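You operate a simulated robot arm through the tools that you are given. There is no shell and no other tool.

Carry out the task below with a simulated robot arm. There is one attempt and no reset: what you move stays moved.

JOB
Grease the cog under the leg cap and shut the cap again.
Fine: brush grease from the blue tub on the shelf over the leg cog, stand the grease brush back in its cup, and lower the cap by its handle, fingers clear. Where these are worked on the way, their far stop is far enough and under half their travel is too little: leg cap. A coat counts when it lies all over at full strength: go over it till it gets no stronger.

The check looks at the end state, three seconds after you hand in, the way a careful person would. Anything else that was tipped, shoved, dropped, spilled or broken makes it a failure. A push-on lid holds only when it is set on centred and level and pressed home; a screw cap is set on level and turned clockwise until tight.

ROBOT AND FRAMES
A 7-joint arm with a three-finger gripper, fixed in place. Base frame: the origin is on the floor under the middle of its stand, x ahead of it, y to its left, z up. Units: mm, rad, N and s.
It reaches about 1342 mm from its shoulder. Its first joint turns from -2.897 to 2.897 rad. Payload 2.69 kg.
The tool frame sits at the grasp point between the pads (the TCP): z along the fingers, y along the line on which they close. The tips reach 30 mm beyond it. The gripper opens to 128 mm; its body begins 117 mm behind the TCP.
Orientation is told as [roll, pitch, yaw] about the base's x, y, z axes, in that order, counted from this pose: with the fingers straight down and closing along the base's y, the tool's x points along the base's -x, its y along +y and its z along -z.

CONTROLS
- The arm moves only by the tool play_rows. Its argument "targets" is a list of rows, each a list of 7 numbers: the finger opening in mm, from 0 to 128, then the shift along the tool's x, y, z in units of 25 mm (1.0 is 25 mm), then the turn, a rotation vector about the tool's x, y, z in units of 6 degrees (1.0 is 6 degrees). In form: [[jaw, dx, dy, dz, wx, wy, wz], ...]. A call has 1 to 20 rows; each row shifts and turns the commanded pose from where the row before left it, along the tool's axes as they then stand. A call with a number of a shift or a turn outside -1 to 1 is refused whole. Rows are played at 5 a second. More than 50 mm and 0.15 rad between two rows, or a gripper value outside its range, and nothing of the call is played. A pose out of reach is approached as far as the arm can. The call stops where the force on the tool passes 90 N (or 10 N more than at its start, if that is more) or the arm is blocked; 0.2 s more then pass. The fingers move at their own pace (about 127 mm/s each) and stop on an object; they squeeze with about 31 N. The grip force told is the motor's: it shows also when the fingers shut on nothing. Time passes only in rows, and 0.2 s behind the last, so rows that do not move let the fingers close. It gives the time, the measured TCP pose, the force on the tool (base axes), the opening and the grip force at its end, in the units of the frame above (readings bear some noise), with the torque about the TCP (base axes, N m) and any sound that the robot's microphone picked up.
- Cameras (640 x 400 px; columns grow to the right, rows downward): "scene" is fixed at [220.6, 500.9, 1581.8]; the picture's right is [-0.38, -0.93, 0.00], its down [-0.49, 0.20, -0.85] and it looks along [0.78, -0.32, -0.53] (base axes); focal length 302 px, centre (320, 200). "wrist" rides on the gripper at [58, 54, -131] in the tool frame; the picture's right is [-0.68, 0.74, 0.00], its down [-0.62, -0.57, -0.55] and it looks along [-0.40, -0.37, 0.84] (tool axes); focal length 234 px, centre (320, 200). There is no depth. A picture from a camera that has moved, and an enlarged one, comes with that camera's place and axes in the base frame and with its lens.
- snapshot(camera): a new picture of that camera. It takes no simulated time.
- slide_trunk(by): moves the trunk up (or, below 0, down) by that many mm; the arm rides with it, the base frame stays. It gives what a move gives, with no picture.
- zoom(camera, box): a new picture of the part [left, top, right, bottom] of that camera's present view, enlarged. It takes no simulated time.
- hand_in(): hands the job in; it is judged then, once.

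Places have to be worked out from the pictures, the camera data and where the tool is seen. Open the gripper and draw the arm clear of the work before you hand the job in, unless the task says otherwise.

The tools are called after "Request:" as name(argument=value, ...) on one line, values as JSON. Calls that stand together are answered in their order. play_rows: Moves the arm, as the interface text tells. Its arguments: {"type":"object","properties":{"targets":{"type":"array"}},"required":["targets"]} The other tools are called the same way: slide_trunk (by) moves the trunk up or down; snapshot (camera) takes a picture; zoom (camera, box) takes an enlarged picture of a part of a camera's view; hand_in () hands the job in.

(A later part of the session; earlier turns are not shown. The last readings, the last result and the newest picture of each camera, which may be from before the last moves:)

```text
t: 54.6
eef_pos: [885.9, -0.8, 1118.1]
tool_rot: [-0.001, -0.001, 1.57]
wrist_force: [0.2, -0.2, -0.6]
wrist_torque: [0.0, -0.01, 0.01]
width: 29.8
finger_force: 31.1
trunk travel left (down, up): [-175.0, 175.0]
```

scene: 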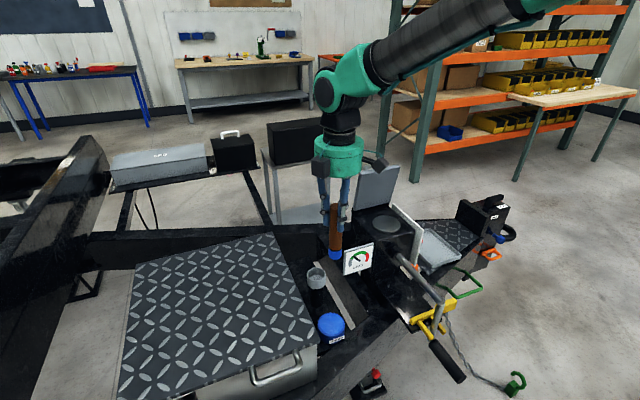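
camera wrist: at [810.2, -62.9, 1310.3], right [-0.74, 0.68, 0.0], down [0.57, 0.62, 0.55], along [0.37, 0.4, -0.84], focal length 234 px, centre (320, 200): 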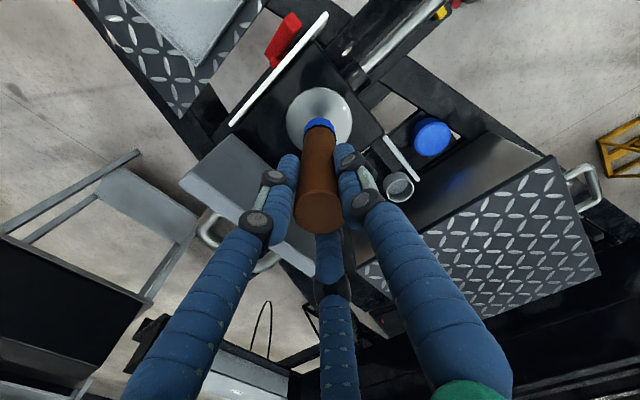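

Still no load; lowering further in 1 mm steps.

Request:
play_rows(targets=[[15, 0, 0, 0.04, 0, 0, 0], [15, 0, 0, 0, 0, 0, 0]])

Request:
play_rows(targets=[[15, 0, 0, 0.04, 0, 0, 0], [15, 0, 0, 0, 0, 0, 0]])

Request:
zoom(camera="scene", box=[370, 180, 430, 240])

```text
t: 55.2
eef_pos: [888.0, -0.5, 1119.5]
tool_rot: [0.0, -0.001, 1.57]
wrist_force: [-0.4, 0.2, 5.9]
wrist_torque: [0.01, 0.1, 0.03]
width: 29.6
finger_force: 31.5
trunk travel left (down, up): [-175.0, 175.0]
```

```text
t: 55.8
eef_pos: [888.1, -0.8, 1117.6]
tool_rot: [-0.003, 0.0, 1.571]
wrist_force: [-1.9, -3.0, 17.5]
wrist_torque: [-0.22, 0.01, 0.01]
width: 29.7
finger_force: 31.0
trunk travel left (down, up): [-175.0, 175.0]
```

```text
6.67 times, centred on (400, 210) of scene
camera zoom: at [220.6, 500.9, 1581.8], right [-0.38, -0.93, 0.0], down [-0.49, 0.2, -0.85], along [0.78, -0.32, -0.53], focal length 2015 px, centre (-213, 133)
```

zoom: 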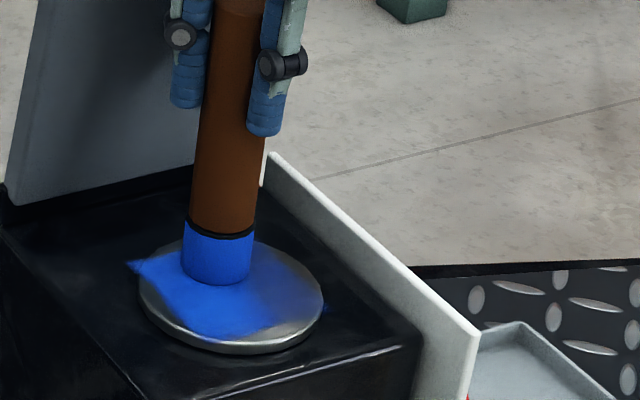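

Contact 17 N. Now a raster over ±22 mm in x and y to cover the whole patch.

Request:
play_rows(targets=[[15, -0.44, 0, 0, 0, 0, 0], [15, -0.44, 0, 0, 0, 0, 0], [15, 0, 0.587, 0, 0, 0, 0], [15, 0, 0.587, 0, 0, 0, 0], [15, 0, 0.587, 0, 0, 0, 0], [15, 0.56, 0, 0, 0, 0, 0], [15, 0, -0.587, 0, 0, 0, 0], [15, 0, -0.587, 0, 0, 0, 0], [15, 0, -0.587, 0, 0, 0, 0], [15, 0.64, 0, 0, 0, 0, 0], [15, 0, 0.587, 0, 0, 0, 0], [15, 0, 0.587, 0, 0, 0, 0], [15, 0, 0.587, 0, 0, 0, 0], [15, 0.56, 0, 0, 0, 0, 0], [15, 0, -0.587, 0, 0, 0, 0], [15, 0, -0.587, 0, 0, 0, 0], [15, 0, -0.587, 0, 0, 0, 0], [15, 0, 0, 0, 0, 0, 0]])

Request:
zoom(camera="scene", box=[370, 180, 430, 240])

Request:
zoom(camera="wrist", box=[240, 60, 400, 180])

```text
t: 59.6
eef_pos: [888.5, -23.5, 1114.7]
tool_rot: [0.002, 0.002, 1.571]
wrist_force: [-2.4, 0.9, 8.1]
wrist_torque: [-0.03, 0.16, -0.03]
width: 29.8
finger_force: 31.5
trunk travel left (down, up): [-175.0, 175.0]
```

```text
6.67 times, centred on (400, 210) of scene
camera zoom: at [220.6, 500.9, 1581.8], right [-0.38, -0.93, 0.0], down [-0.49, 0.2, -0.85], along [0.78, -0.32, -0.53], focal length 2015 px, centre (-213, 133)
```

zoom: 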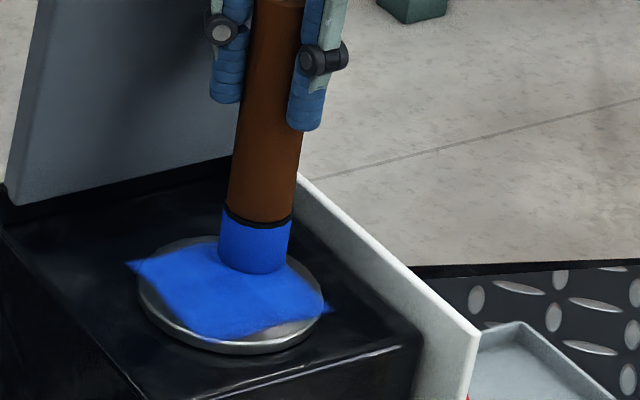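

```text
3.33 times, centred on (320, 120) of wrist
camera zoom: at [834.0, -82.2, 1246.7], right [-0.74, 0.68, 0.0], down [0.57, 0.62, 0.55], along [0.37, 0.4, -0.84], focal length 781 px, centre (320, 467)
```

zoom: 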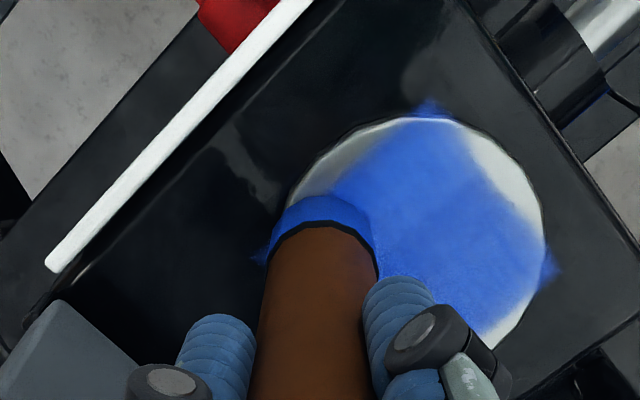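

The coat is now even and stronger across the patch. I go over it again crosswise, with slightly more pressure.

Request:
play_rows(targets=[[15, 0, 0, 0.03, 0, 0, 0], [15, -0.587, 0, 0, 0, 0, 0], [15, -0.587, 0, 0, 0, 0, 0], [15, -0.587, 0, 0, 0, 0, 0], [15, 0, 0.56, 0, 0, 0, 0], [15, 0.587, 0, 0, 0, 0, 0], [15, 0.587, 0, 0, 0, 0, 0], [15, 0.587, 0, 0, 0, 0, 0], [15, 0, 0.64, 0, 0, 0, 0], [15, -0.587, 0, 0, 0, 0, 0], [15, -0.587, 0, 0, 0, 0, 0], [15, -0.587, 0, 0, 0, 0, 0], [15, 0, 0.56, 0, 0, 0, 0], [15, 0.587, 0, 0, 0, 0, 0], [15, 0.587, 0, 0, 0, 0, 0], [15, 0.587, 0, 0, 0, 0, 0], [15, 0, 0, 0, 0, 0, 0]])

Request:
zoom(camera="scene", box=[370, 180, 430, 240])

Request:
zoom(camera="wrist", box=[240, 60, 400, 180])

```text
t: 63.2
eef_pos: [842.6, -25.1, 1114.5]
tool_rot: [-0.003, 0.001, 1.57]
wrist_force: [-0.9, 2.4, 20.1]
wrist_torque: [0.24, -0.06, 0.02]
width: 29.3
finger_force: 31.6
trunk travel left (down, up): [-175.0, 175.0]
```

```text
6.67 times, centred on (400, 210) of scene
camera zoom: at [220.6, 500.9, 1581.8], right [-0.38, -0.93, 0.0], down [-0.49, 0.2, -0.85], along [0.78, -0.32, -0.53], focal length 2015 px, centre (-213, 133)
```

zoom: 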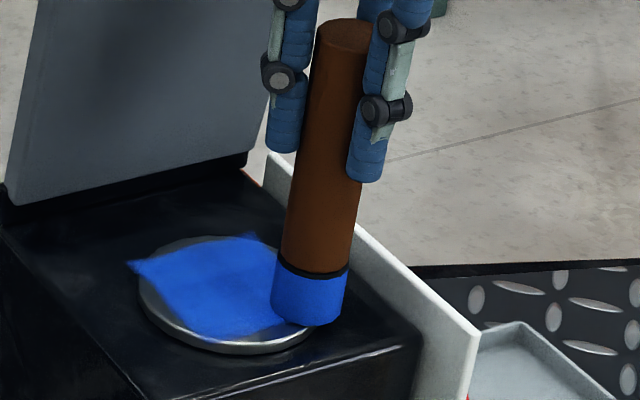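

```text
3.33 times, centred on (320, 120) of wrist
camera zoom: at [788.7, -83.5, 1245.4], right [-0.74, 0.68, 0.0], down [0.56, 0.62, 0.55], along [0.37, 0.4, -0.84], focal length 781 px, centre (320, 467)
```

zoom: 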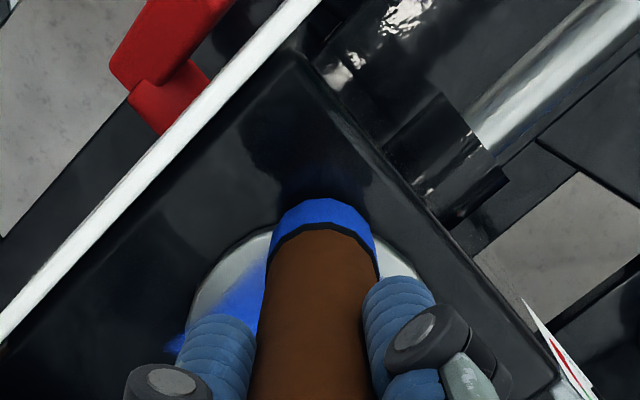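

Another full pass along x, ending at the (−x, +y) corner.

Request:
play_rows(targets=[[15, 0, -0.587, 0, 0, 0, 0], [15, 0, -0.587, 0, 0, 0, 0], [15, 0, -0.587, 0, 0, 0, 0], [15, -0.56, 0, 0, 0, 0, 0], [15, 0, 0.587, 0, 0, 0, 0], [15, 0, 0.587, 0, 0, 0, 0], [15, 0, 0.587, 0, 0, 0, 0], [15, -0.64, 0, 0, 0, 0, 0], [15, 0, -0.587, 0, 0, 0, 0], [15, 0, -0.587, 0, 0, 0, 0], [15, 0, -0.587, 0, 0, 0, 0], [15, -0.56, 0, 0, 0, 0, 0], [15, 0, 0.587, 0, 0, 0, 0], [15, 0, 0.587, 0, 0, 0, 0], [15, 0, 0.587, 0, 0, 0, 0], [15, 0, 0, 0, 0, 0, 0]])

Request:
zoom(camera="scene", box=[370, 180, 430, 240])

Request:
zoom(camera="wrist", box=[240, 60, 400, 180])

```text
t: 66.6
eef_pos: [845.7, 21.3, 1114.5]
tool_rot: [-0.001, 0.0, 1.57]
wrist_force: [0.0, -0.2, 0.0]
wrist_torque: [-0.01, 0.0, 0.01]
width: 29.3
finger_force: 30.8
trunk travel left (down, up): [-175.0, 175.0]
```

```text
6.67 times, centred on (400, 210) of scene
camera zoom: at [220.6, 500.9, 1581.8], right [-0.38, -0.93, 0.0], down [-0.49, 0.2, -0.85], along [0.78, -0.32, -0.53], focal length 2015 px, centre (-213, 133)
```

zoom: 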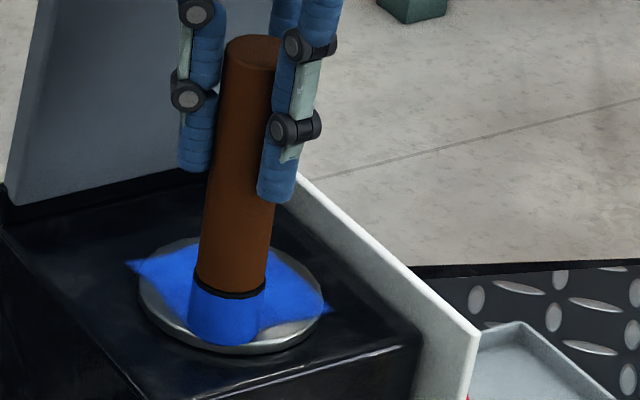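

```text
3.33 times, centred on (320, 120) of wrist
camera zoom: at [790.0, -37.2, 1245.9], right [-0.74, 0.68, 0.0], down [0.57, 0.62, 0.55], along [0.37, 0.4, -0.84], focal length 781 px, centre (320, 467)
```

zoom: 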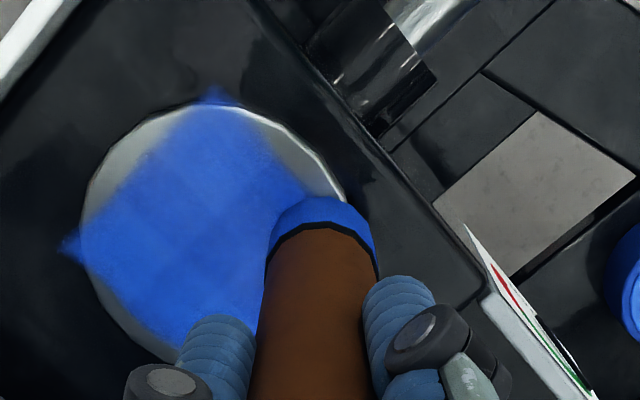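

Contact faded at the end (the brush crept up in the grip by some mm). I lift 40 mm and step aside to inspect the coat.

Request:
play_rows(targets=[[15, 0, 0, -0.5, 0, 0, 0], [15, -0.6, 0.6, -0.9, 0, 0, 0], [15, -0.8, 0.8, -0.5, 0, 0, 0], [15, -0.8, 0.8, 0, 0, 0, 0], [15, 0, 0, 0, 0, 0, 0]])

Request:
zoom(camera="scene", box=[370, 180, 430, 240])

Request:
zoom(camera="wrist", box=[150, 20, 330, 180])

```text
t: 67.8
eef_pos: [788.6, 78.3, 1162.3]
tool_rot: [0.001, 0.0, 1.57]
wrist_force: [0.2, 0.0, -0.4]
wrist_torque: [-0.03, -0.02, 0.02]
width: 29.5
finger_force: 30.8
trunk travel left (down, up): [-175.0, 175.0]
```

```text
6.67 times, centred on (400, 210) of scene
camera zoom: at [220.6, 500.9, 1581.8], right [-0.38, -0.93, 0.0], down [-0.49, 0.2, -0.85], along [0.78, -0.32, -0.53], focal length 2015 px, centre (-213, 133)
```

zoom: 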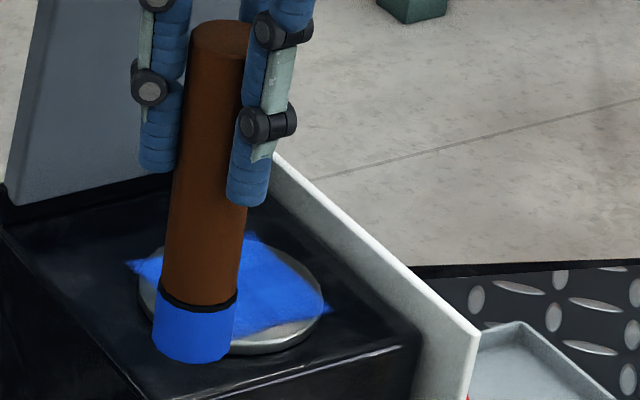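

```text
2.50 times, centred on (240, 100) of wrist
camera zoom: at [734.5, 21.0, 1294.0], right [-0.74, 0.68, 0.0], down [0.57, 0.62, 0.55], along [0.37, 0.4, -0.84], focal length 585 px, centre (520, 450)
```

zoom: 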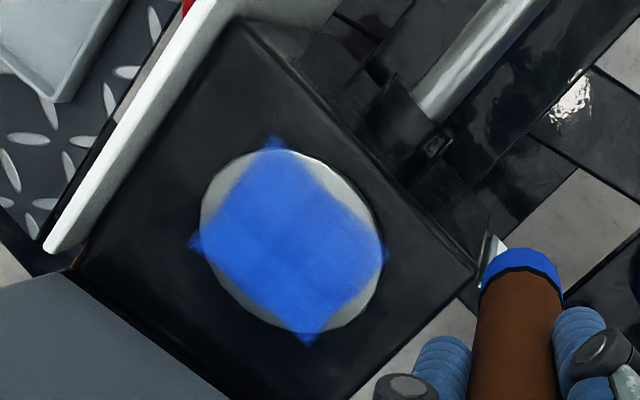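

Zooming closer at the coat for evenness.

Request:
zoom(camera="wrist", box=[210, 65, 320, 165])

```text
4.00 times, centred on (265, 115) of wrist
camera zoom: at [734.5, 21.0, 1294.0], right [-0.74, 0.68, 0.0], down [0.57, 0.62, 0.55], along [0.37, 0.4, -0.84], focal length 937 px, centre (540, 540)
```

zoom: 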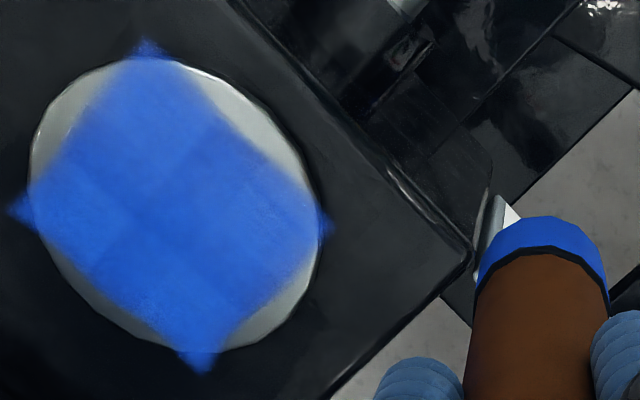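

Coat is nearly uniform with slight cell differences. I return to the same corner and re-establish contact for further passes.

Request:
play_rows(targets=[[15, 0.8, -0.8, 0, 0, 0, 0], [15, 0.8, -0.8, 0.5, 0, 0, 0], [15, 0.6, -0.6, 0.9, 0, 0, 0], [15, 0, 0, 0.5, 0, 0, 0], [15, 0, 0, 0.04, 0, 0, 0], [15, 0, 0, 0, 0, 0, 0]])

Request:
play_rows(targets=[[15, 0, 0, 0.04, 0, 0, 0], [15, 0, 0, 0, 0, 0, 0]])

```text
t: 69.2
eef_pos: [845.9, 21.4, 1113.6]
tool_rot: [0.001, -0.001, 1.57]
wrist_force: [-0.7, -0.6, 1.6]
wrist_torque: [-0.05, -0.02, -0.02]
width: 29.4
finger_force: 30.7
trunk travel left (down, up): [-175.0, 175.0]
```

```text
t: 69.8
eef_pos: [846.5, 20.8, 1114.5]
tool_rot: [-0.002, -0.001, 1.571]
wrist_force: [-0.4, 0.3, 7.1]
wrist_torque: [0.02, -0.14, 0.02]
width: 29.6
finger_force: 30.9
trunk travel left (down, up): [-175.0, 175.0]
```

Light contact (7 N). A finer pass with five lines, creeping down slightly to keep pressure.

Request:
play_rows(targets=[[15, 0, -0.587, 0.02, 0, 0, 0], [15, 0, -0.587, 0.006, 0, 0, 0], [15, 0, -0.587, 0.006, 0, 0, 0], [15, 0.44, 0, 0.006, 0, 0, 0], [15, 0, 0.587, 0.006, 0, 0, 0], [15, 0, 0.587, 0.006, 0, 0, 0], [15, 0, 0.587, 0.006, 0, 0, 0], [15, 0.44, 0, 0.006, 0, 0, 0], [15, 0, -0.587, 0.006, 0, 0, 0], [15, 0, -0.587, 0.006, 0, 0, 0], [15, 0, -0.587, 0.006, 0, 0, 0], [15, 0.44, 0, 0.006, 0, 0, 0], [15, 0, 0.587, 0.006, 0, 0, 0], [15, 0, 0.587, 0.006, 0, 0, 0], [15, 0, 0.587, 0.006, 0, 0, 0], [15, 0.44, 0, 0.006, 0, 0, 0], [15, 0, -0.587, 0.006, 0, 0, 0], [15, 0, -0.587, 0.006, 0, 0, 0], [15, 0, -0.587, 0.006, 0, 0, 0], [15, 0, 0, 0, 0, 0, 0]])

Request:
zoom(camera="scene", box=[370, 180, 430, 240])

Request:
zoom(camera="wrist", box=[240, 60, 400, 180])

```text
t: 74.0
eef_pos: [889.5, -22.4, 1110.8]
tool_rot: [0.0, 0.0, 1.57]
wrist_force: [0.6, 0.2, -0.9]
wrist_torque: [0.0, 0.01, 0.01]
width: 29.8
finger_force: 30.9
trunk travel left (down, up): [-175.0, 175.0]
```

```text
6.67 times, centred on (400, 210) of scene
camera zoom: at [220.6, 500.9, 1581.8], right [-0.38, -0.93, 0.0], down [-0.49, 0.2, -0.85], along [0.78, -0.32, -0.53], focal length 2015 px, centre (-213, 133)
```

zoom: 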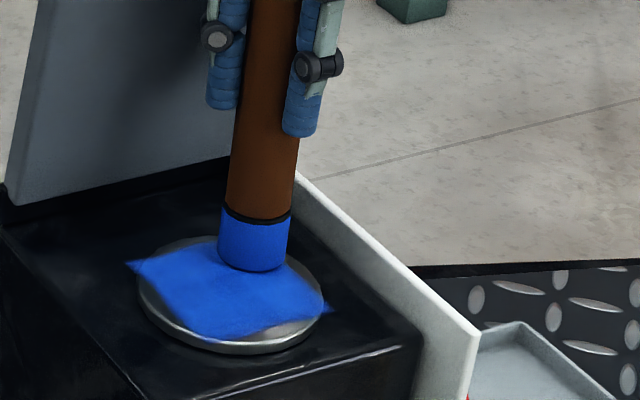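

```text
3.33 times, centred on (320, 120) of wrist
camera zoom: at [835.4, -81.4, 1242.7], right [-0.74, 0.68, 0.0], down [0.57, 0.62, 0.55], along [0.37, 0.4, -0.84], focal length 781 px, centre (320, 467)
```

zoom: 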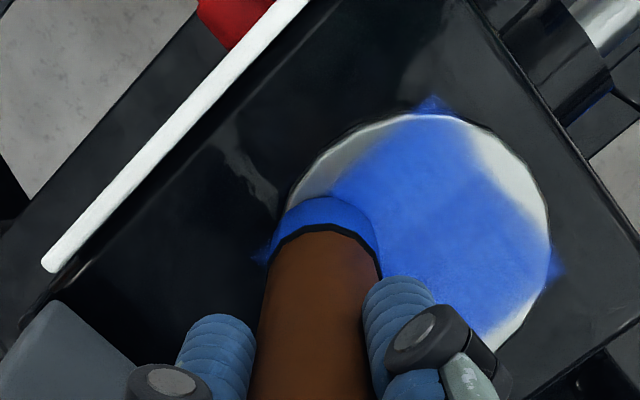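

Contact faded again as the brush creeps up in the fingers. I lower until it touches again and continue.

Request:
play_rows(targets=[[15, 0, 0, 0.04, 0, 0, 0], [15, 0, 0, 0, 0, 0, 0]])

Request:
play_rows(targets=[[15, 0, 0, 0.04, 0, 0, 0], [15, 0, 0, 0, 0, 0, 0]])

```text
t: 74.6
eef_pos: [889.7, -22.9, 1110.4]
tool_rot: [-0.001, -0.001, 1.571]
wrist_force: [-0.1, 0.3, 0.4]
wrist_torque: [0.01, -0.01, 0.02]
width: 29.7
finger_force: 31.2
trunk travel left (down, up): [-175.0, 175.0]
```

```text
t: 75.2
eef_pos: [890.2, -23.7, 1110.8]
tool_rot: [-0.003, 0.0, 1.572]
wrist_force: [0.9, 1.0, 4.3]
wrist_torque: [0.1, -0.11, 0.01]
width: 29.5
finger_force: 31.0
trunk travel left (down, up): [-175.0, 175.0]
```

Contact again (4 N). Cross pass along y with five lines.

Request:
play_rows(targets=[[15, -0.587, 0, 0.02, 0, 0, 0], [15, -0.587, 0, 0.008, 0, 0, 0], [15, -0.587, 0, 0.008, 0, 0, 0], [15, 0, 0.44, 0.008, 0, 0, 0], [15, 0.587, 0, 0.008, 0, 0, 0], [15, 0.587, 0, 0.008, 0, 0, 0], [15, 0.587, 0, 0.008, 0, 0, 0], [15, 0, 0.44, 0.008, 0, 0, 0], [15, -0.587, 0, 0.008, 0, 0, 0], [15, -0.587, 0, 0.008, 0, 0, 0], [15, -0.587, 0, 0.008, 0, 0, 0], [15, 0, 0.44, 0.008, 0, 0, 0], [15, 0.587, 0, 0.008, 0, 0, 0], [15, 0.587, 0, 0.008, 0, 0, 0], [15, 0.587, 0, 0.008, 0, 0, 0], [15, 0, 0.44, 0.008, 0, 0, 0], [15, -0.587, 0, 0.008, 0, 0, 0], [15, -0.587, 0, 0.008, 0, 0, 0], [15, -0.587, 0, 0.008, 0, 0, 0], [15, 0, 0, 0, 0, 0, 0]])

Request:
play_rows(targets=[[15, 0, 0, -0.5, 0, 0, 0], [15, -0.6, 0.6, -0.9, 0, 0, 0], [15, -0.8, 0.8, -0.5, 0, 0, 0], [15, -0.8, 0.8, 0, 0, 0, 0], [15, 0, 0, 0, 0, 0, 0]])

Request:
zoom(camera="wrist", box=[210, 65, 320, 165])

Request:
zoom(camera="scene", box=[370, 180, 430, 240])

```text
t: 79.4
eef_pos: [844.5, 19.1, 1105.0]
tool_rot: [-0.001, 0.0, 1.571]
wrist_force: [0.6, -6.3, 20.5]
wrist_torque: [-0.39, 0.1, 0.02]
width: 29.5
finger_force: 30.7
trunk travel left (down, up): [-175.0, 175.0]
```

```text
t: 80.6
eef_pos: [790.2, 74.6, 1149.6]
tool_rot: [0.002, 0.0, 1.571]
wrist_force: [0.0, 0.8, -0.7]
wrist_torque: [-0.01, 0.0, -0.01]
width: 29.8
finger_force: 30.6
trunk travel left (down, up): [-175.0, 175.0]
```

```text
4.00 times, centred on (265, 115) of wrist
camera zoom: at [735.2, 15.9, 1281.7], right [-0.74, 0.68, 0.0], down [0.57, 0.62, 0.55], along [0.37, 0.4, -0.84], focal length 937 px, centre (540, 540)
```

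zoom: 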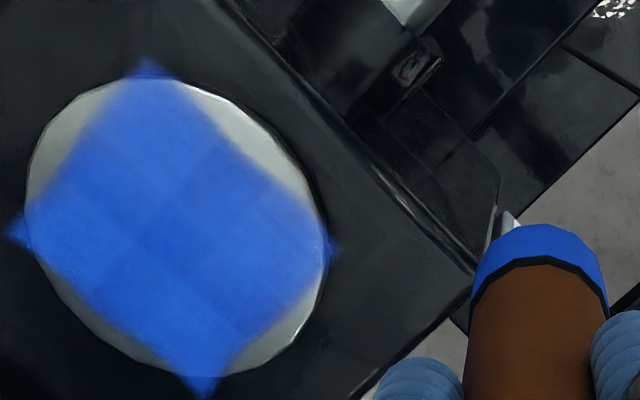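

```text
6.67 times, centred on (400, 210) of scene
camera zoom: at [220.6, 500.9, 1581.8], right [-0.38, -0.93, 0.0], down [-0.49, 0.2, -0.85], along [0.78, -0.32, -0.53], focal length 2015 px, centre (-213, 133)
```

zoom: 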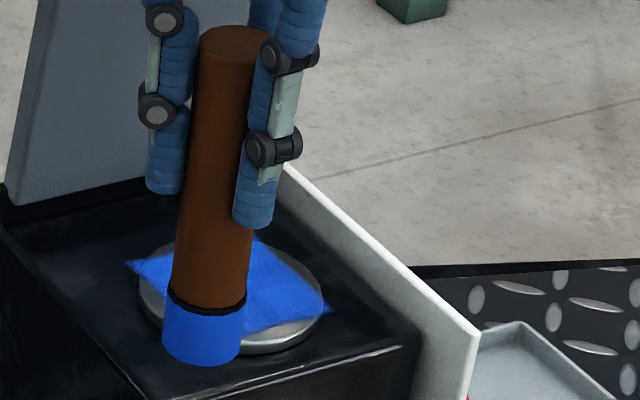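

Coat is more even now. To be sure it gets no stronger, I make another round of passes with gentler pressure.

Request:
play_rows(targets=[[15, 0.8, -0.8, 0, 0, 0, 0], [15, 0.8, -0.8, 0.5, 0, 0, 0], [15, 0.6, -0.6, 0.9, 0, 0, 0], [15, 0, 0, 0.46, 0, 0, 0], [15, 0, 0, 0, 0, 0, 0]])

```text
t: 81.8
eef_pos: [844.3, 21.2, 1105.6]
tool_rot: [-0.001, -0.002, 1.57]
wrist_force: [0.4, 0.6, -0.8]
wrist_torque: [-0.03, 0.0, 0.03]
width: 29.8
finger_force: 30.4
trunk travel left (down, up): [-175.0, 175.0]
```

Request:
play_rows(targets=[[15, 0, 0, 0.04, 0, 0, 0], [15, 0, 0, 0.02, 0, 0, 0], [15, 0, 0, 0, 0, 0, 0]])

```text
t: 82.6
eef_pos: [844.4, 21.0, 1105.7]
tool_rot: [-0.002, 0.0, 1.571]
wrist_force: [-2.1, -2.1, 10.2]
wrist_torque: [-0.01, 0.24, 0.0]
width: 29.9
finger_force: 31.3
trunk travel left (down, up): [-175.0, 175.0]
```

10 N contact. Next pass along x, then check.

Request:
play_rows(targets=[[15, 0, -0.587, 0, 0, 0, 0], [15, 0, -0.587, 0.004, 0, 0, 0], [15, 0, -0.587, 0.004, 0, 0, 0], [15, 0.44, 0, 0.004, 0, 0, 0], [15, 0, 0.587, 0.004, 0, 0, 0], [15, 0, 0.587, 0.004, 0, 0, 0], [15, 0, 0.587, 0.004, 0, 0, 0], [15, 0.44, 0, 0.004, 0, 0, 0], [15, 0, -0.587, 0.004, 0, 0, 0], [15, 0, -0.587, 0.004, 0, 0, 0], [15, 0, -0.587, 0.004, 0, 0, 0], [15, 0.44, 0, 0.004, 0, 0, 0], [15, 0, 0.587, 0.004, 0, 0, 0], [15, 0, 0.587, 0.004, 0, 0, 0], [15, 0, 0.587, 0.004, 0, 0, 0], [15, 0.44, 0, 0.004, 0, 0, 0], [15, 0, -0.587, 0.004, 0, 0, 0], [15, 0, -0.587, 0.004, 0, 0, 0], [15, 0, -0.587, 0.004, 0, 0, 0], [15, 0, 0, 0, 0, 0, 0]])

Request:
zoom(camera="wrist", box=[240, 60, 400, 180])

```text
t: 86.8
eef_pos: [888.5, -24.0, 1100.2]
tool_rot: [0.0, 0.0, 1.571]
wrist_force: [-1.9, -1.4, 8.4]
wrist_torque: [-0.1, 0.01, 0.0]
width: 29.3
finger_force: 30.3
trunk travel left (down, up): [-175.0, 175.0]
```

```text
3.33 times, centred on (320, 120) of wrist
camera zoom: at [835.0, -83.0, 1232.3], right [-0.74, 0.68, 0.0], down [0.57, 0.62, 0.55], along [0.37, 0.4, -0.84], focal length 781 px, centre (320, 467)
```

zoom: 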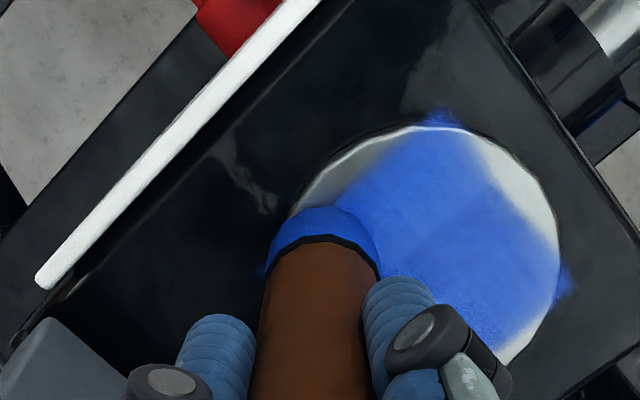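

Comparing the coat in the same scene view as earlier passes (brush at the same corner).

Request:
zoom(camera="scene", box=[370, 180, 430, 240])

Request:
zoom(camera="scene", box=[386, 212, 422, 234])

```text
6.67 times, centred on (400, 210) of scene
camera zoom: at [220.6, 500.9, 1581.8], right [-0.38, -0.93, 0.0], down [-0.49, 0.2, -0.85], along [0.78, -0.32, -0.53], focal length 2015 px, centre (-213, 133)
```

zoom: 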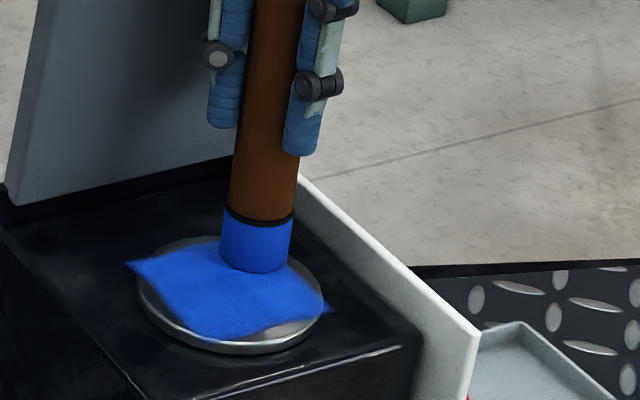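

```text
16.00 times, centred on (404, 223) of scene
camera zoom: at [220.6, 500.9, 1581.8], right [-0.38, -0.93, 0.0], down [-0.49, 0.2, -0.85], along [0.78, -0.32, -0.53], focal length 4835 px, centre (-1024, -168)
```

zoom: 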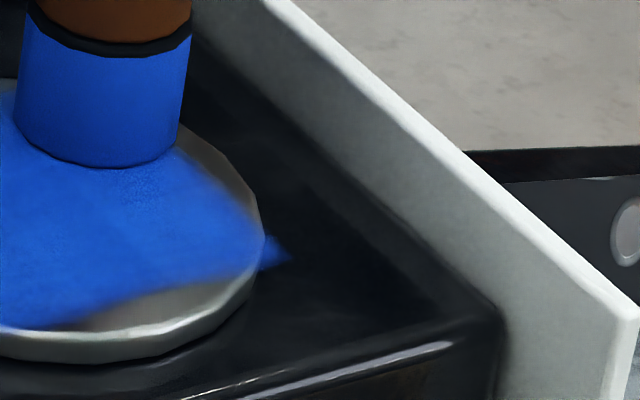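

The coat is close to the solid bristle blue. One more crosswise pass for certainty.

Request:
play_rows(targets=[[15, -0.587, 0, 0, 0, 0, 0], [15, -0.587, 0, 0.004, 0, 0, 0], [15, -0.587, 0, 0.004, 0, 0, 0], [15, 0, 0.44, 0.004, 0, 0, 0], [15, 0.587, 0, 0.004, 0, 0, 0], [15, 0.587, 0, 0.004, 0, 0, 0], [15, 0.587, 0, 0.004, 0, 0, 0], [15, 0, 0.44, 0.004, 0, 0, 0], [15, -0.587, 0, 0.004, 0, 0, 0], [15, -0.587, 0, 0.004, 0, 0, 0], [15, -0.587, 0, 0.004, 0, 0, 0], [15, 0, 0.44, 0.004, 0, 0, 0], [15, 0.587, 0, 0.004, 0, 0, 0], [15, 0.587, 0, 0.004, 0, 0, 0], [15, 0.587, 0, 0.004, 0, 0, 0], [15, 0, 0.44, 0.004, 0, 0, 0], [15, -0.587, 0, 0.004, 0, 0, 0], [15, -0.587, 0, 0.004, 0, 0, 0], [15, -0.587, 0, 0.004, 0, 0, 0], [15, 0, 0, 0, 0, 0, 0]])

Request:
play_rows(targets=[[15, 0, 0, -0.5, 0, 0, 0], [15, -0.6, 0.6, -0.9, 0, 0, 0], [15, -0.8, 0.8, -0.5, 0, 0, 0], [15, -0.8, 0.8, 0, 0, 0, 0], [15, 0, 0, 0, 0, 0, 0]])

Request:
zoom(camera="wrist", box=[210, 65, 320, 165])

Request:
zoom(camera="scene", box=[370, 180, 430, 240])

```text
t: 91.0
eef_pos: [845.0, 20.2, 1101.2]
tool_rot: [-0.003, -0.001, 1.57]
wrist_force: [1.0, -5.5, 22.0]
wrist_torque: [-0.44, -0.2, -0.03]
width: 29.6
finger_force: 30.7
trunk travel left (down, up): [-175.0, 175.0]
```

```text
t: 92.2
eef_pos: [790.3, 74.3, 1146.6]
tool_rot: [0.002, -0.001, 1.57]
wrist_force: [-0.5, -0.4, -0.2]
wrist_torque: [-0.01, -0.01, -0.02]
width: 29.5
finger_force: 30.1
trunk travel left (down, up): [-175.0, 175.0]
```

```text
4.00 times, centred on (265, 115) of wrist
camera zoom: at [735.6, 15.3, 1278.1], right [-0.74, 0.68, 0.0], down [0.57, 0.62, 0.55], along [0.37, 0.4, -0.84], focal length 937 px, centre (540, 540)
```

zoom: 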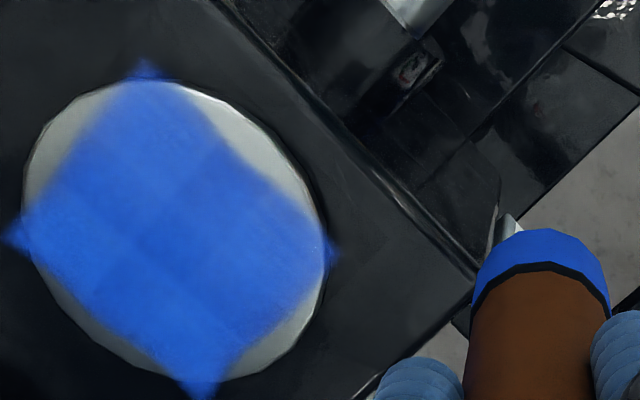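

```text
6.67 times, centred on (400, 210) of scene
camera zoom: at [220.6, 500.9, 1581.8], right [-0.38, -0.93, 0.0], down [-0.49, 0.2, -0.85], along [0.78, -0.32, -0.53], focal length 2015 px, centre (-213, 133)
```

zoom: 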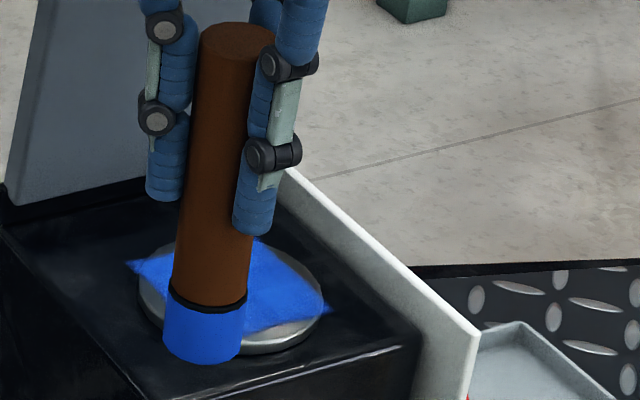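

Looking at the coat at higher magnification for any weaker cells.

Request:
zoom(camera="wrist", box=[180, 75, 275, 170])

Request:
zoom(camera="scene", box=[386, 205, 426, 235])

```text
4.21 times, centred on (228, 122) of wrist
camera zoom: at [735.6, 15.3, 1278.1], right [-0.74, 0.68, 0.0], down [0.57, 0.62, 0.55], along [0.37, 0.4, -0.84], focal length 986 px, centre (710, 526)
```

zoom: 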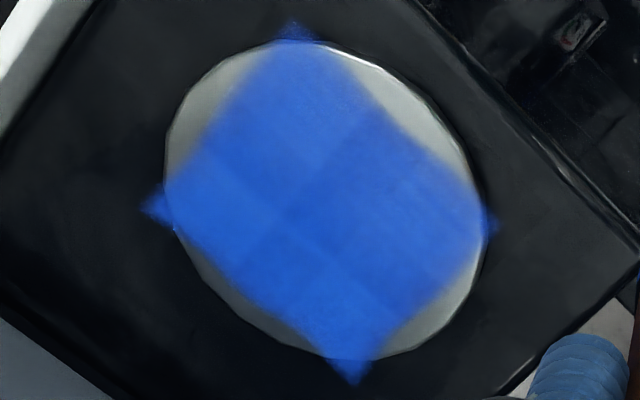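

```text
13.33 times, centred on (406, 220) of scene
camera zoom: at [220.6, 500.9, 1581.8], right [-0.38, -0.93, 0.0], down [-0.49, 0.2, -0.85], along [0.78, -0.32, -0.53], focal length 4029 px, centre (-827, -67)
```

zoom: 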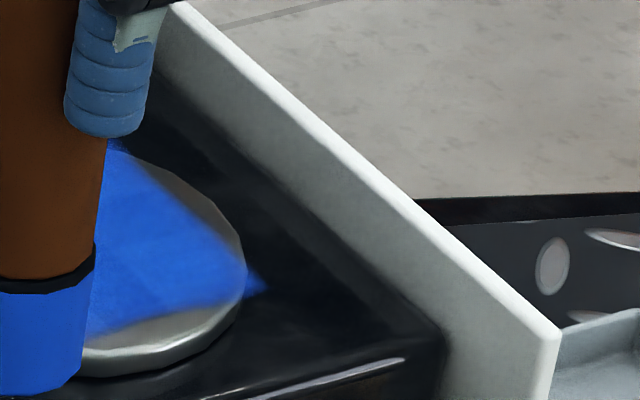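

Slight tone differences remain between cells. To be sure the brush is not running dry, I reload it: back over the tub.

Request:
play_rows(targets=[[15, -0.983, 0.303, 0, 0, 0, 0], [15, -0.983, 0.303, 0, 0, 0, 0], [15, -0.983, 0.303, 0, 0, 0, 0], [15, -0.983, 0.303, 0, 0, 0, 0], [15, -0.983, 0.303, 0, 0, 0, 0], [15, -0.983, 0.303, 0, 0, 0, 0], [15, -0.983, 0.303, 0, 0, 0, 0], [15, 0, 0, 0.8, 0, 0, 0], [15, 0, 0, 1, 0, 0, 0], [15, 0, 0, 1, 0, 0, 0], [15, 0, 0, 1, 0, 0, 0], [15, 0, 0, 1, 0, 0, 0], [15, 0, 0, 1, 0, 0, 0], [15, 0, 0, 1, 0, 0, 0], [15, 0, 0, 0.8, 0, 0, 0], [15, 0, 0, 0, 0, 0, 0]])

Request:
zoom(camera="wrist", box=[220, 20, 420, 220])

Request:
zoom(camera="scene", box=[280, 240, 370, 350])

```text
t: 95.6
eef_pos: [738.6, 247.9, 956.3]
tool_rot: [0.0, 0.0, 1.57]
wrist_force: [-0.8, 0.1, 0.0]
wrist_torque: [-0.01, 0.02, 0.04]
width: 29.5
finger_force: 30.7
trunk travel left (down, up): [-175.0, 175.0]
```

```text
2.00 times, centred on (320, 120) of wrist
camera zoom: at [685.0, 189.5, 1087.5], right [-0.74, 0.68, 0.0], down [0.57, 0.62, 0.55], along [0.37, 0.4, -0.84], focal length 468 px, centre (320, 360)
```

zoom: 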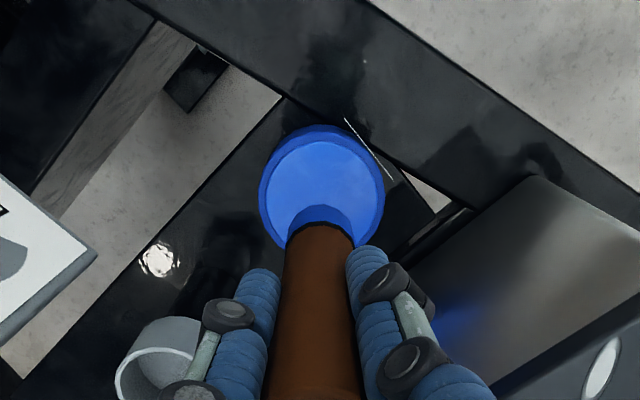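

```text
3.64 times, centred on (325, 295) of scene
camera zoom: at [220.6, 500.9, 1581.8], right [-0.38, -0.93, 0.0], down [-0.49, 0.2, -0.85], along [0.78, -0.32, -0.53], focal length 1099 px, centre (302, -146)
```

zoom: 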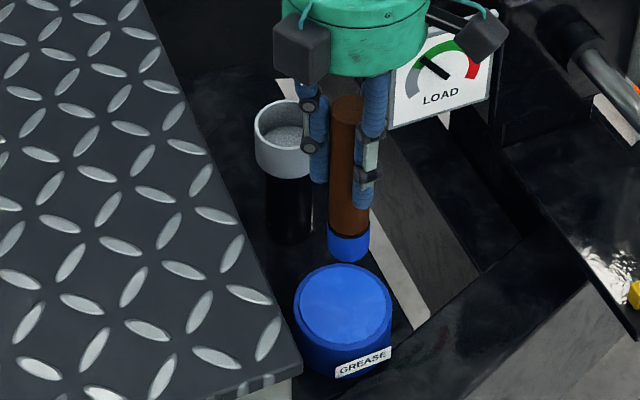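

Centred above the tub again. Lowering until light contact.

Request:
play_rows(targets=[[15, 0.04, 0, 0.8, 0, 0, 0], [15, 0, 0, 0.8, 0, 0, 0], [15, 0, 0, 0.7, 0, 0, 0], [15, 0, 0, 0.3, 0, 0, 0], [15, 0, 0, 0, 0, 0, 0]])

Request:
play_rows(targets=[[15, 0, 0, 0.12, 0, 0, 0], [15, 0, 0, 0, 0, 0, 0]])

Request:
play_rows(targets=[[15, 0, 0, 0.1, 0, 0, 0], [15, 0, 0, 0, 0, 0, 0]])

```text
t: 96.8
eef_pos: [736.4, 248.4, 893.4]
tool_rot: [-0.001, 0.001, 1.57]
wrist_force: [0.2, -1.0, -0.4]
wrist_torque: [0.03, 0.01, 0.03]
width: 29.8
finger_force: 30.7
trunk travel left (down, up): [-175.0, 175.0]
```

```text
t: 97.4
eef_pos: [737.6, 249.0, 889.5]
tool_rot: [0.0, 0.0, 1.571]
wrist_force: [0.2, -1.2, -0.1]
wrist_torque: [0.01, 0.0, -0.02]
width: 29.5
finger_force: 31.9
trunk travel left (down, up): [-175.0, 175.0]
```

```text
t: 98.0
eef_pos: [736.0, 247.8, 887.2]
tool_rot: [0.0, 0.0, 1.571]
wrist_force: [0.6, 0.7, -1.2]
wrist_torque: [-0.01, 0.04, 0.0]
width: 29.8
finger_force: 31.2
trunk travel left (down, up): [-175.0, 175.0]
```

Request:
play_rows(targets=[[15, 0, 0, 0.08, 0, 0, 0], [15, 0, 0, 0, 0, 0, 0]])

Request:
play_rows(targets=[[15, 0, 0, 0.06, 0, 0, 0], [15, 0, 0, 0, 0, 0, 0]])

Request:
zoom(camera="scene", box=[290, 260, 370, 350])

```text
t: 98.6
eef_pos: [737.9, 248.2, 884.5]
tool_rot: [0.001, 0.0, 1.57]
wrist_force: [0.8, -1.2, -1.1]
wrist_torque: [0.04, -0.02, 0.02]
width: 29.7
finger_force: 31.7
trunk travel left (down, up): [-175.0, 175.0]
```

```text
t: 99.2
eef_pos: [735.6, 247.1, 883.0]
tool_rot: [0.001, 0.002, 1.572]
wrist_force: [-1.2, 0.0, -0.1]
wrist_torque: [0.02, -0.02, -0.03]
width: 29.3
finger_force: 31.1
trunk travel left (down, up): [-175.0, 175.0]
```

```text
4.44 times, centred on (330, 305) of scene
camera zoom: at [220.6, 500.9, 1581.8], right [-0.38, -0.93, 0.0], down [-0.49, 0.2, -0.85], along [0.78, -0.32, -0.53], focal length 1343 px, centre (276, -267)
```

zoom: 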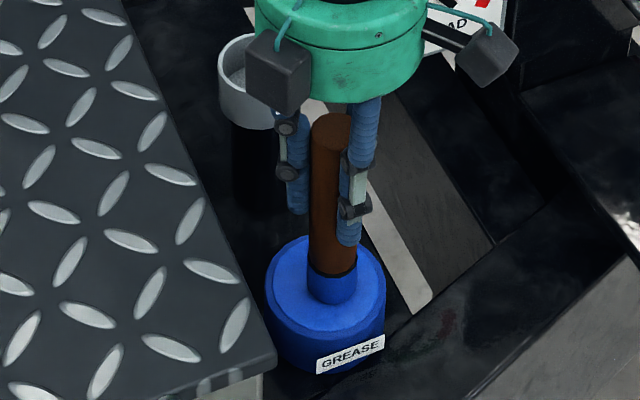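

Almost touching; two more 1.5 mm steps.

Request:
play_rows(targets=[[15, 0, 0, 0.06, 0, 0, 0], [15, 0, 0, 0, 0, 0, 0]])

Request:
play_rows(targets=[[15, 0, 0, 0.04, 0, 0, 0], [15, 0, 0, 0, 0, 0, 0], [15, 0, 0, 0, 0, 0, 0]])

```text
t: 99.8
eef_pos: [736.9, 246.3, 881.7]
tool_rot: [-0.001, -0.001, 1.571]
wrist_force: [0.3, 0.7, -1.0]
wrist_torque: [0.0, -0.02, 0.04]
width: 29.6
finger_force: 31.0
trunk travel left (down, up): [-175.0, 175.0]
```

```text
t: 100.6
eef_pos: [736.2, 246.2, 881.0]
tool_rot: [0.0, 0.0, 1.571]
wrist_force: [-0.1, 0.3, -0.1]
wrist_torque: [0.0, -0.01, -0.03]
width: 29.6
finger_force: 31.3
trunk travel left (down, up): [-175.0, 175.0]
```

No force yet; continuing in small steps.

Request:
play_rows(targets=[[15, 0, 0, 0.05, 0, 0, 0], [15, 0, 0, 0, 0, 0, 0]])

Request:
play_rows(targets=[[15, 0, 0, 0.05, 0, 0, 0], [15, 0, 0, 0, 0, 0, 0]])

Request:
play_rows(targets=[[15, 0, 0, 0.03, 0, 0, 0], [15, 0, 0, 0, 0, 0, 0]])

```text
t: 101.2
eef_pos: [736.3, 247.0, 882.2]
tool_rot: [0.001, -0.001, 1.573]
wrist_force: [-2.7, 0.7, 6.4]
wrist_torque: [-0.01, 0.14, 0.02]
width: 29.6
finger_force: 31.0
trunk travel left (down, up): [-175.0, 175.0]
```

```text
t: 101.8
eef_pos: [737.3, 247.1, 880.4]
tool_rot: [-0.002, 0.001, 1.571]
wrist_force: [-4.1, 0.4, 19.0]
wrist_torque: [0.12, 0.32, 0.05]
width: 29.5
finger_force: 31.9
trunk travel left (down, up): [-175.0, 175.0]
```

```text
t: 102.4
eef_pos: [738.5, 246.9, 879.6]
tool_rot: [-0.002, 0.0, 1.572]
wrist_force: [1.2, 0.5, 25.9]
wrist_torque: [0.06, -0.15, 0.01]
width: 29.7
finger_force: 31.0
trunk travel left (down, up): [-175.0, 175.0]
```

Reloaded (26 N contact). Lifting and carrying back over the cog.

Request:
play_rows(targets=[[15, 0, 0, -0.2, 0, 0, 0], [15, 0, 0, -0.6, 0, 0, 0], [15, 0, 0, -1, 0, 0, 0], [15, 0, 0, -1, 0, 0, 0], [15, 0, 0, -1, 0, 0, 0], [15, 0, 0, -1, 0, 0, 0], [15, 0, 0, -1, 0, 0, 0], [15, 0, 0, -1, 0, 0, 0], [15, 0, 0, -1, 0, 0, 0], [15, 0, 0, -1, 0, 0, 0], [15, 0, 0, -1, 0, 0, 0], [15, 0, 0, -1, 0, 0, 0], [15, 0, 0, -0.4, 0, 0, 0], [15, 0, 0, 0, 0, 0, 0]])

Request:
play_rows(targets=[[15, 0.5, -0.25, 0, 0, 0, 0], [15, 0.95, -0.49, 0, 0, 0, 0], [15, 0.95, -0.49, 0, 0, 0, 0], [15, 0.95, -0.49, 0, 0, 0, 0], [15, 0.95, -0.49, 0, 0, 0, 0], [15, 0.95, -0.49, 0, 0, 0, 0], [15, 0.95, -0.49, 0, 0, 0, 0], [15, 0.95, -0.49, 0, 0, 0, 0], [15, 0.95, -0.49, 0, 0, 0, 0], [15, 0.95, -0.49, 0, 0, 0, 0], [15, 0.95, -0.49, 0, 0, 0, 0], [15, 0, 0, 0, 0, 0, 0]])

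Request:
zoom(camera="wrist", box=[240, 60, 400, 180])

Request:
zoom(camera="scene", box=[370, 170, 430, 240])

```text
t: 105.4
eef_pos: [736.9, 246.3, 1158.9]
tool_rot: [0.0, 0.001, 1.57]
wrist_force: [0.5, -0.3, -1.0]
wrist_torque: [0.0, 0.0, -0.03]
width: 29.6
finger_force: 30.7
trunk travel left (down, up): [-175.0, 175.0]
```

```text
t: 108.0
eef_pos: [865.6, -5.9, 1157.1]
tool_rot: [0.0, -0.001, 1.572]
wrist_force: [0.1, -0.7, 0.1]
wrist_torque: [0.04, 0.06, 0.02]
width: 29.6
finger_force: 30.6
trunk travel left (down, up): [-175.0, 175.0]
```

```text
3.33 times, centred on (320, 120) of wrist
camera zoom: at [811.3, -64.2, 1287.6], right [-0.74, 0.68, 0.0], down [0.57, 0.62, 0.55], along [0.37, 0.4, -0.84], focal length 781 px, centre (320, 467)
```

zoom: 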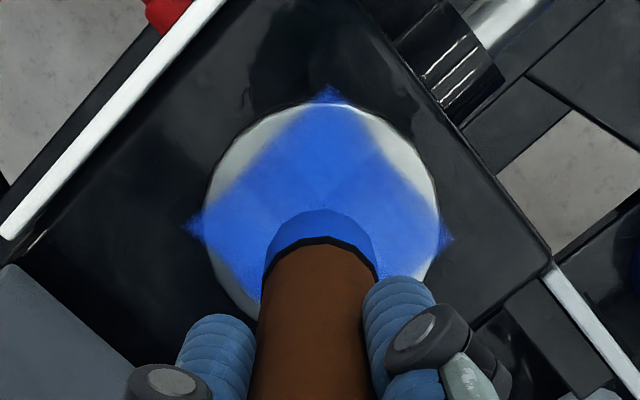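

```text
5.71 times, centred on (400, 205) of scene
camera zoom: at [220.6, 500.9, 1581.8], right [-0.38, -0.93, 0.0], down [-0.49, 0.2, -0.85], along [0.78, -0.32, -0.53], focal length 1727 px, centre (-137, 171)
```

zoom: 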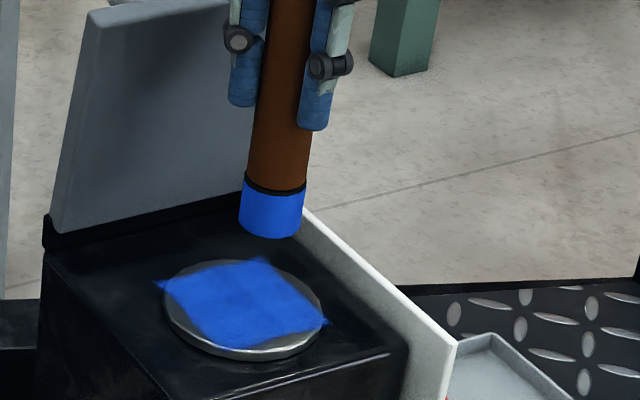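

The coat patch centre is about (+3, +3) mm from the tool axis. A close scene look at the coat before the new passes.

Request:
zoom(camera="scene", box=[384, 208, 428, 236])

```text
14.29 times, centred on (406, 222) of scene
camera zoom: at [220.6, 500.9, 1581.8], right [-0.38, -0.93, 0.0], down [-0.49, 0.2, -0.85], along [0.78, -0.32, -0.53], focal length 4317 px, centre (-909, -114)
```

zoom: 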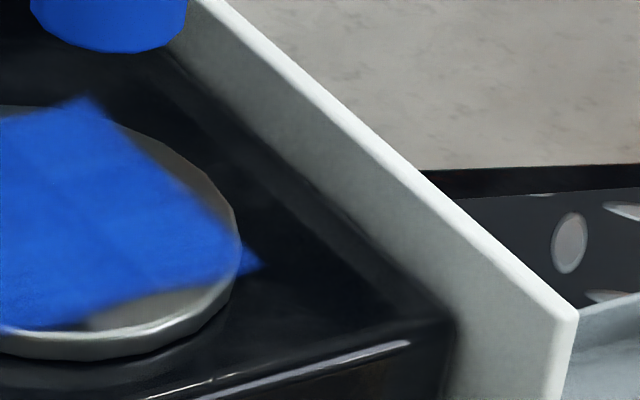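

Request:
zoom(camera="scene", box=[372, 206, 416, 234])

```text
14.29 times, centred on (394, 220) of scene
camera zoom: at [220.6, 500.9, 1581.8], right [-0.38, -0.93, 0.0], down [-0.49, 0.2, -0.85], along [0.78, -0.32, -0.53], focal length 4317 px, centre (-737, -86)
```

zoom: 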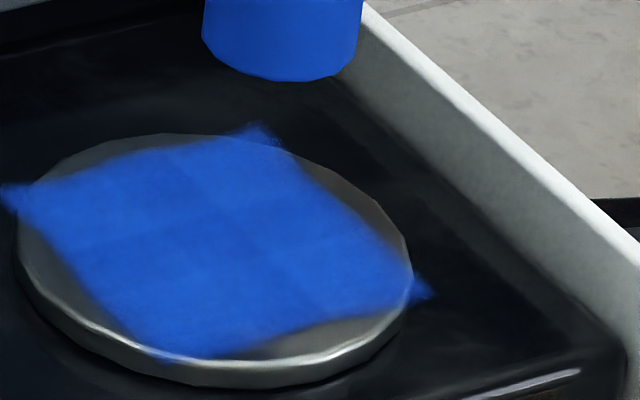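

Baseline recorded: slight tonal bands. Now down to the disc at the corrected centre.

Request:
play_rows(targets=[[15, -0.13, -0.12, 0.6, 0, 0, 0], [15, 0, 0, 0.8, 0, 0, 0], [15, 0, 0, 0.6, 0, 0, 0], [15, 0, 0, 0.16, 0, 0, 0], [15, 0, 0, 0, 0, 0, 0]])

Request:
play_rows(targets=[[15, 0, 0, 0.08, 0, 0, 0], [15, 0, 0, 0, 0, 0, 0]])

```text
t: 109.2
eef_pos: [868.2, -2.3, 1104.4]
tool_rot: [0.001, 0.001, 1.571]
wrist_force: [-0.4, 0.0, -0.8]
wrist_torque: [-0.02, 0.0, 0.01]
width: 29.4
finger_force: 31.2
trunk travel left (down, up): [-175.0, 175.0]
```

```text
t: 109.8
eef_pos: [867.5, -1.3, 1103.3]
tool_rot: [0.001, -0.001, 1.57]
wrist_force: [-1.1, -0.1, -0.9]
wrist_torque: [0.0, 0.02, 0.01]
width: 29.7
finger_force: 30.7
trunk travel left (down, up): [-175.0, 175.0]
```

Request:
play_rows(targets=[[15, 0, 0, 0.1, 0, 0, 0], [15, 0, 0, 0, 0, 0, 0]])

Request:
play_rows(targets=[[15, 0, 0, 0.05, 0, 0, 0], [15, 0, 0, 0, 0, 0, 0]])

Request:
play_rows(targets=[[15, 0, 0, 0.04, 0, 0, 0], [15, 0, 0, 0, 0, 0, 0]])

```text
t: 110.4
eef_pos: [868.0, -1.3, 1099.7]
tool_rot: [-0.001, 0.0, 1.571]
wrist_force: [0.2, 0.0, -0.9]
wrist_torque: [-0.02, 0.01, -0.01]
width: 29.6
finger_force: 31.4
trunk travel left (down, up): [-175.0, 175.0]
```

```text
t: 111.0
eef_pos: [867.9, 0.2, 1100.3]
tool_rot: [0.0, -0.001, 1.571]
wrist_force: [-0.6, -1.6, 6.3]
wrist_torque: [-0.2, -0.06, -0.03]
width: 29.9
finger_force: 30.6
trunk travel left (down, up): [-175.0, 175.0]
```

```text
t: 111.6
eef_pos: [867.6, 0.8, 1099.9]
tool_rot: [-0.004, 0.001, 1.57]
wrist_force: [-2.2, 1.3, 19.1]
wrist_torque: [0.14, 0.19, -0.02]
width: 29.5
finger_force: 31.3
trunk travel left (down, up): [-175.0, 175.0]
```

19 N contact with a fresh load. Running a slow five-line raster.

Request:
play_rows(targets=[[15, -0.44, -0.44, 0, 0, 0, 0], [15, -0.44, -0.44, 0, 0, 0, 0], [15, 0, 0.587, 0.004, 0, 0, 0], [15, 0, 0.587, 0.004, 0, 0, 0], [15, 0, 0.587, 0.004, 0, 0, 0], [15, 0.44, 0, 0.004, 0, 0, 0], [15, 0, -0.587, 0.004, 0, 0, 0], [15, 0, -0.587, 0.004, 0, 0, 0], [15, 0, -0.587, 0.004, 0, 0, 0], [15, 0.44, 0, 0.004, 0, 0, 0], [15, 0, 0.587, 0.004, 0, 0, 0], [15, 0, 0.587, 0.004, 0, 0, 0], [15, 0, 0.587, 0.004, 0, 0, 0], [15, 0, 0, 0, 0, 0, 0]])

Request:
play_rows(targets=[[15, 0.44, 0, 0.008, 0, 0, 0], [15, 0, -0.587, 0.004, 0, 0, 0], [15, 0, -0.587, 0.004, 0, 0, 0], [15, 0, -0.587, 0.004, 0, 0, 0], [15, 0.44, 0, 0.004, 0, 0, 0], [15, 0, 0.587, 0.004, 0, 0, 0], [15, 0, 0.587, 0.004, 0, 0, 0], [15, 0, 0.587, 0.004, 0, 0, 0], [15, 0, 0, 0, 0, 0, 0]])

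```text
t: 114.6
eef_pos: [846.4, -0.8, 1095.8]
tool_rot: [0.0, -0.001, 1.571]
wrist_force: [0.3, -0.3, 14.6]
wrist_torque: [-0.11, -0.09, 0.01]
width: 29.5
finger_force: 30.7
trunk travel left (down, up): [-175.0, 175.0]
```

```text
t: 116.6
eef_pos: [847.3, -22.5, 1096.6]
tool_rot: [0.0, 0.0, 1.571]
wrist_force: [0.0, -0.1, 15.8]
wrist_torque: [-0.11, -0.03, 0.0]
width: 29.4
finger_force: 30.8
trunk travel left (down, up): [-175.0, 175.0]
```

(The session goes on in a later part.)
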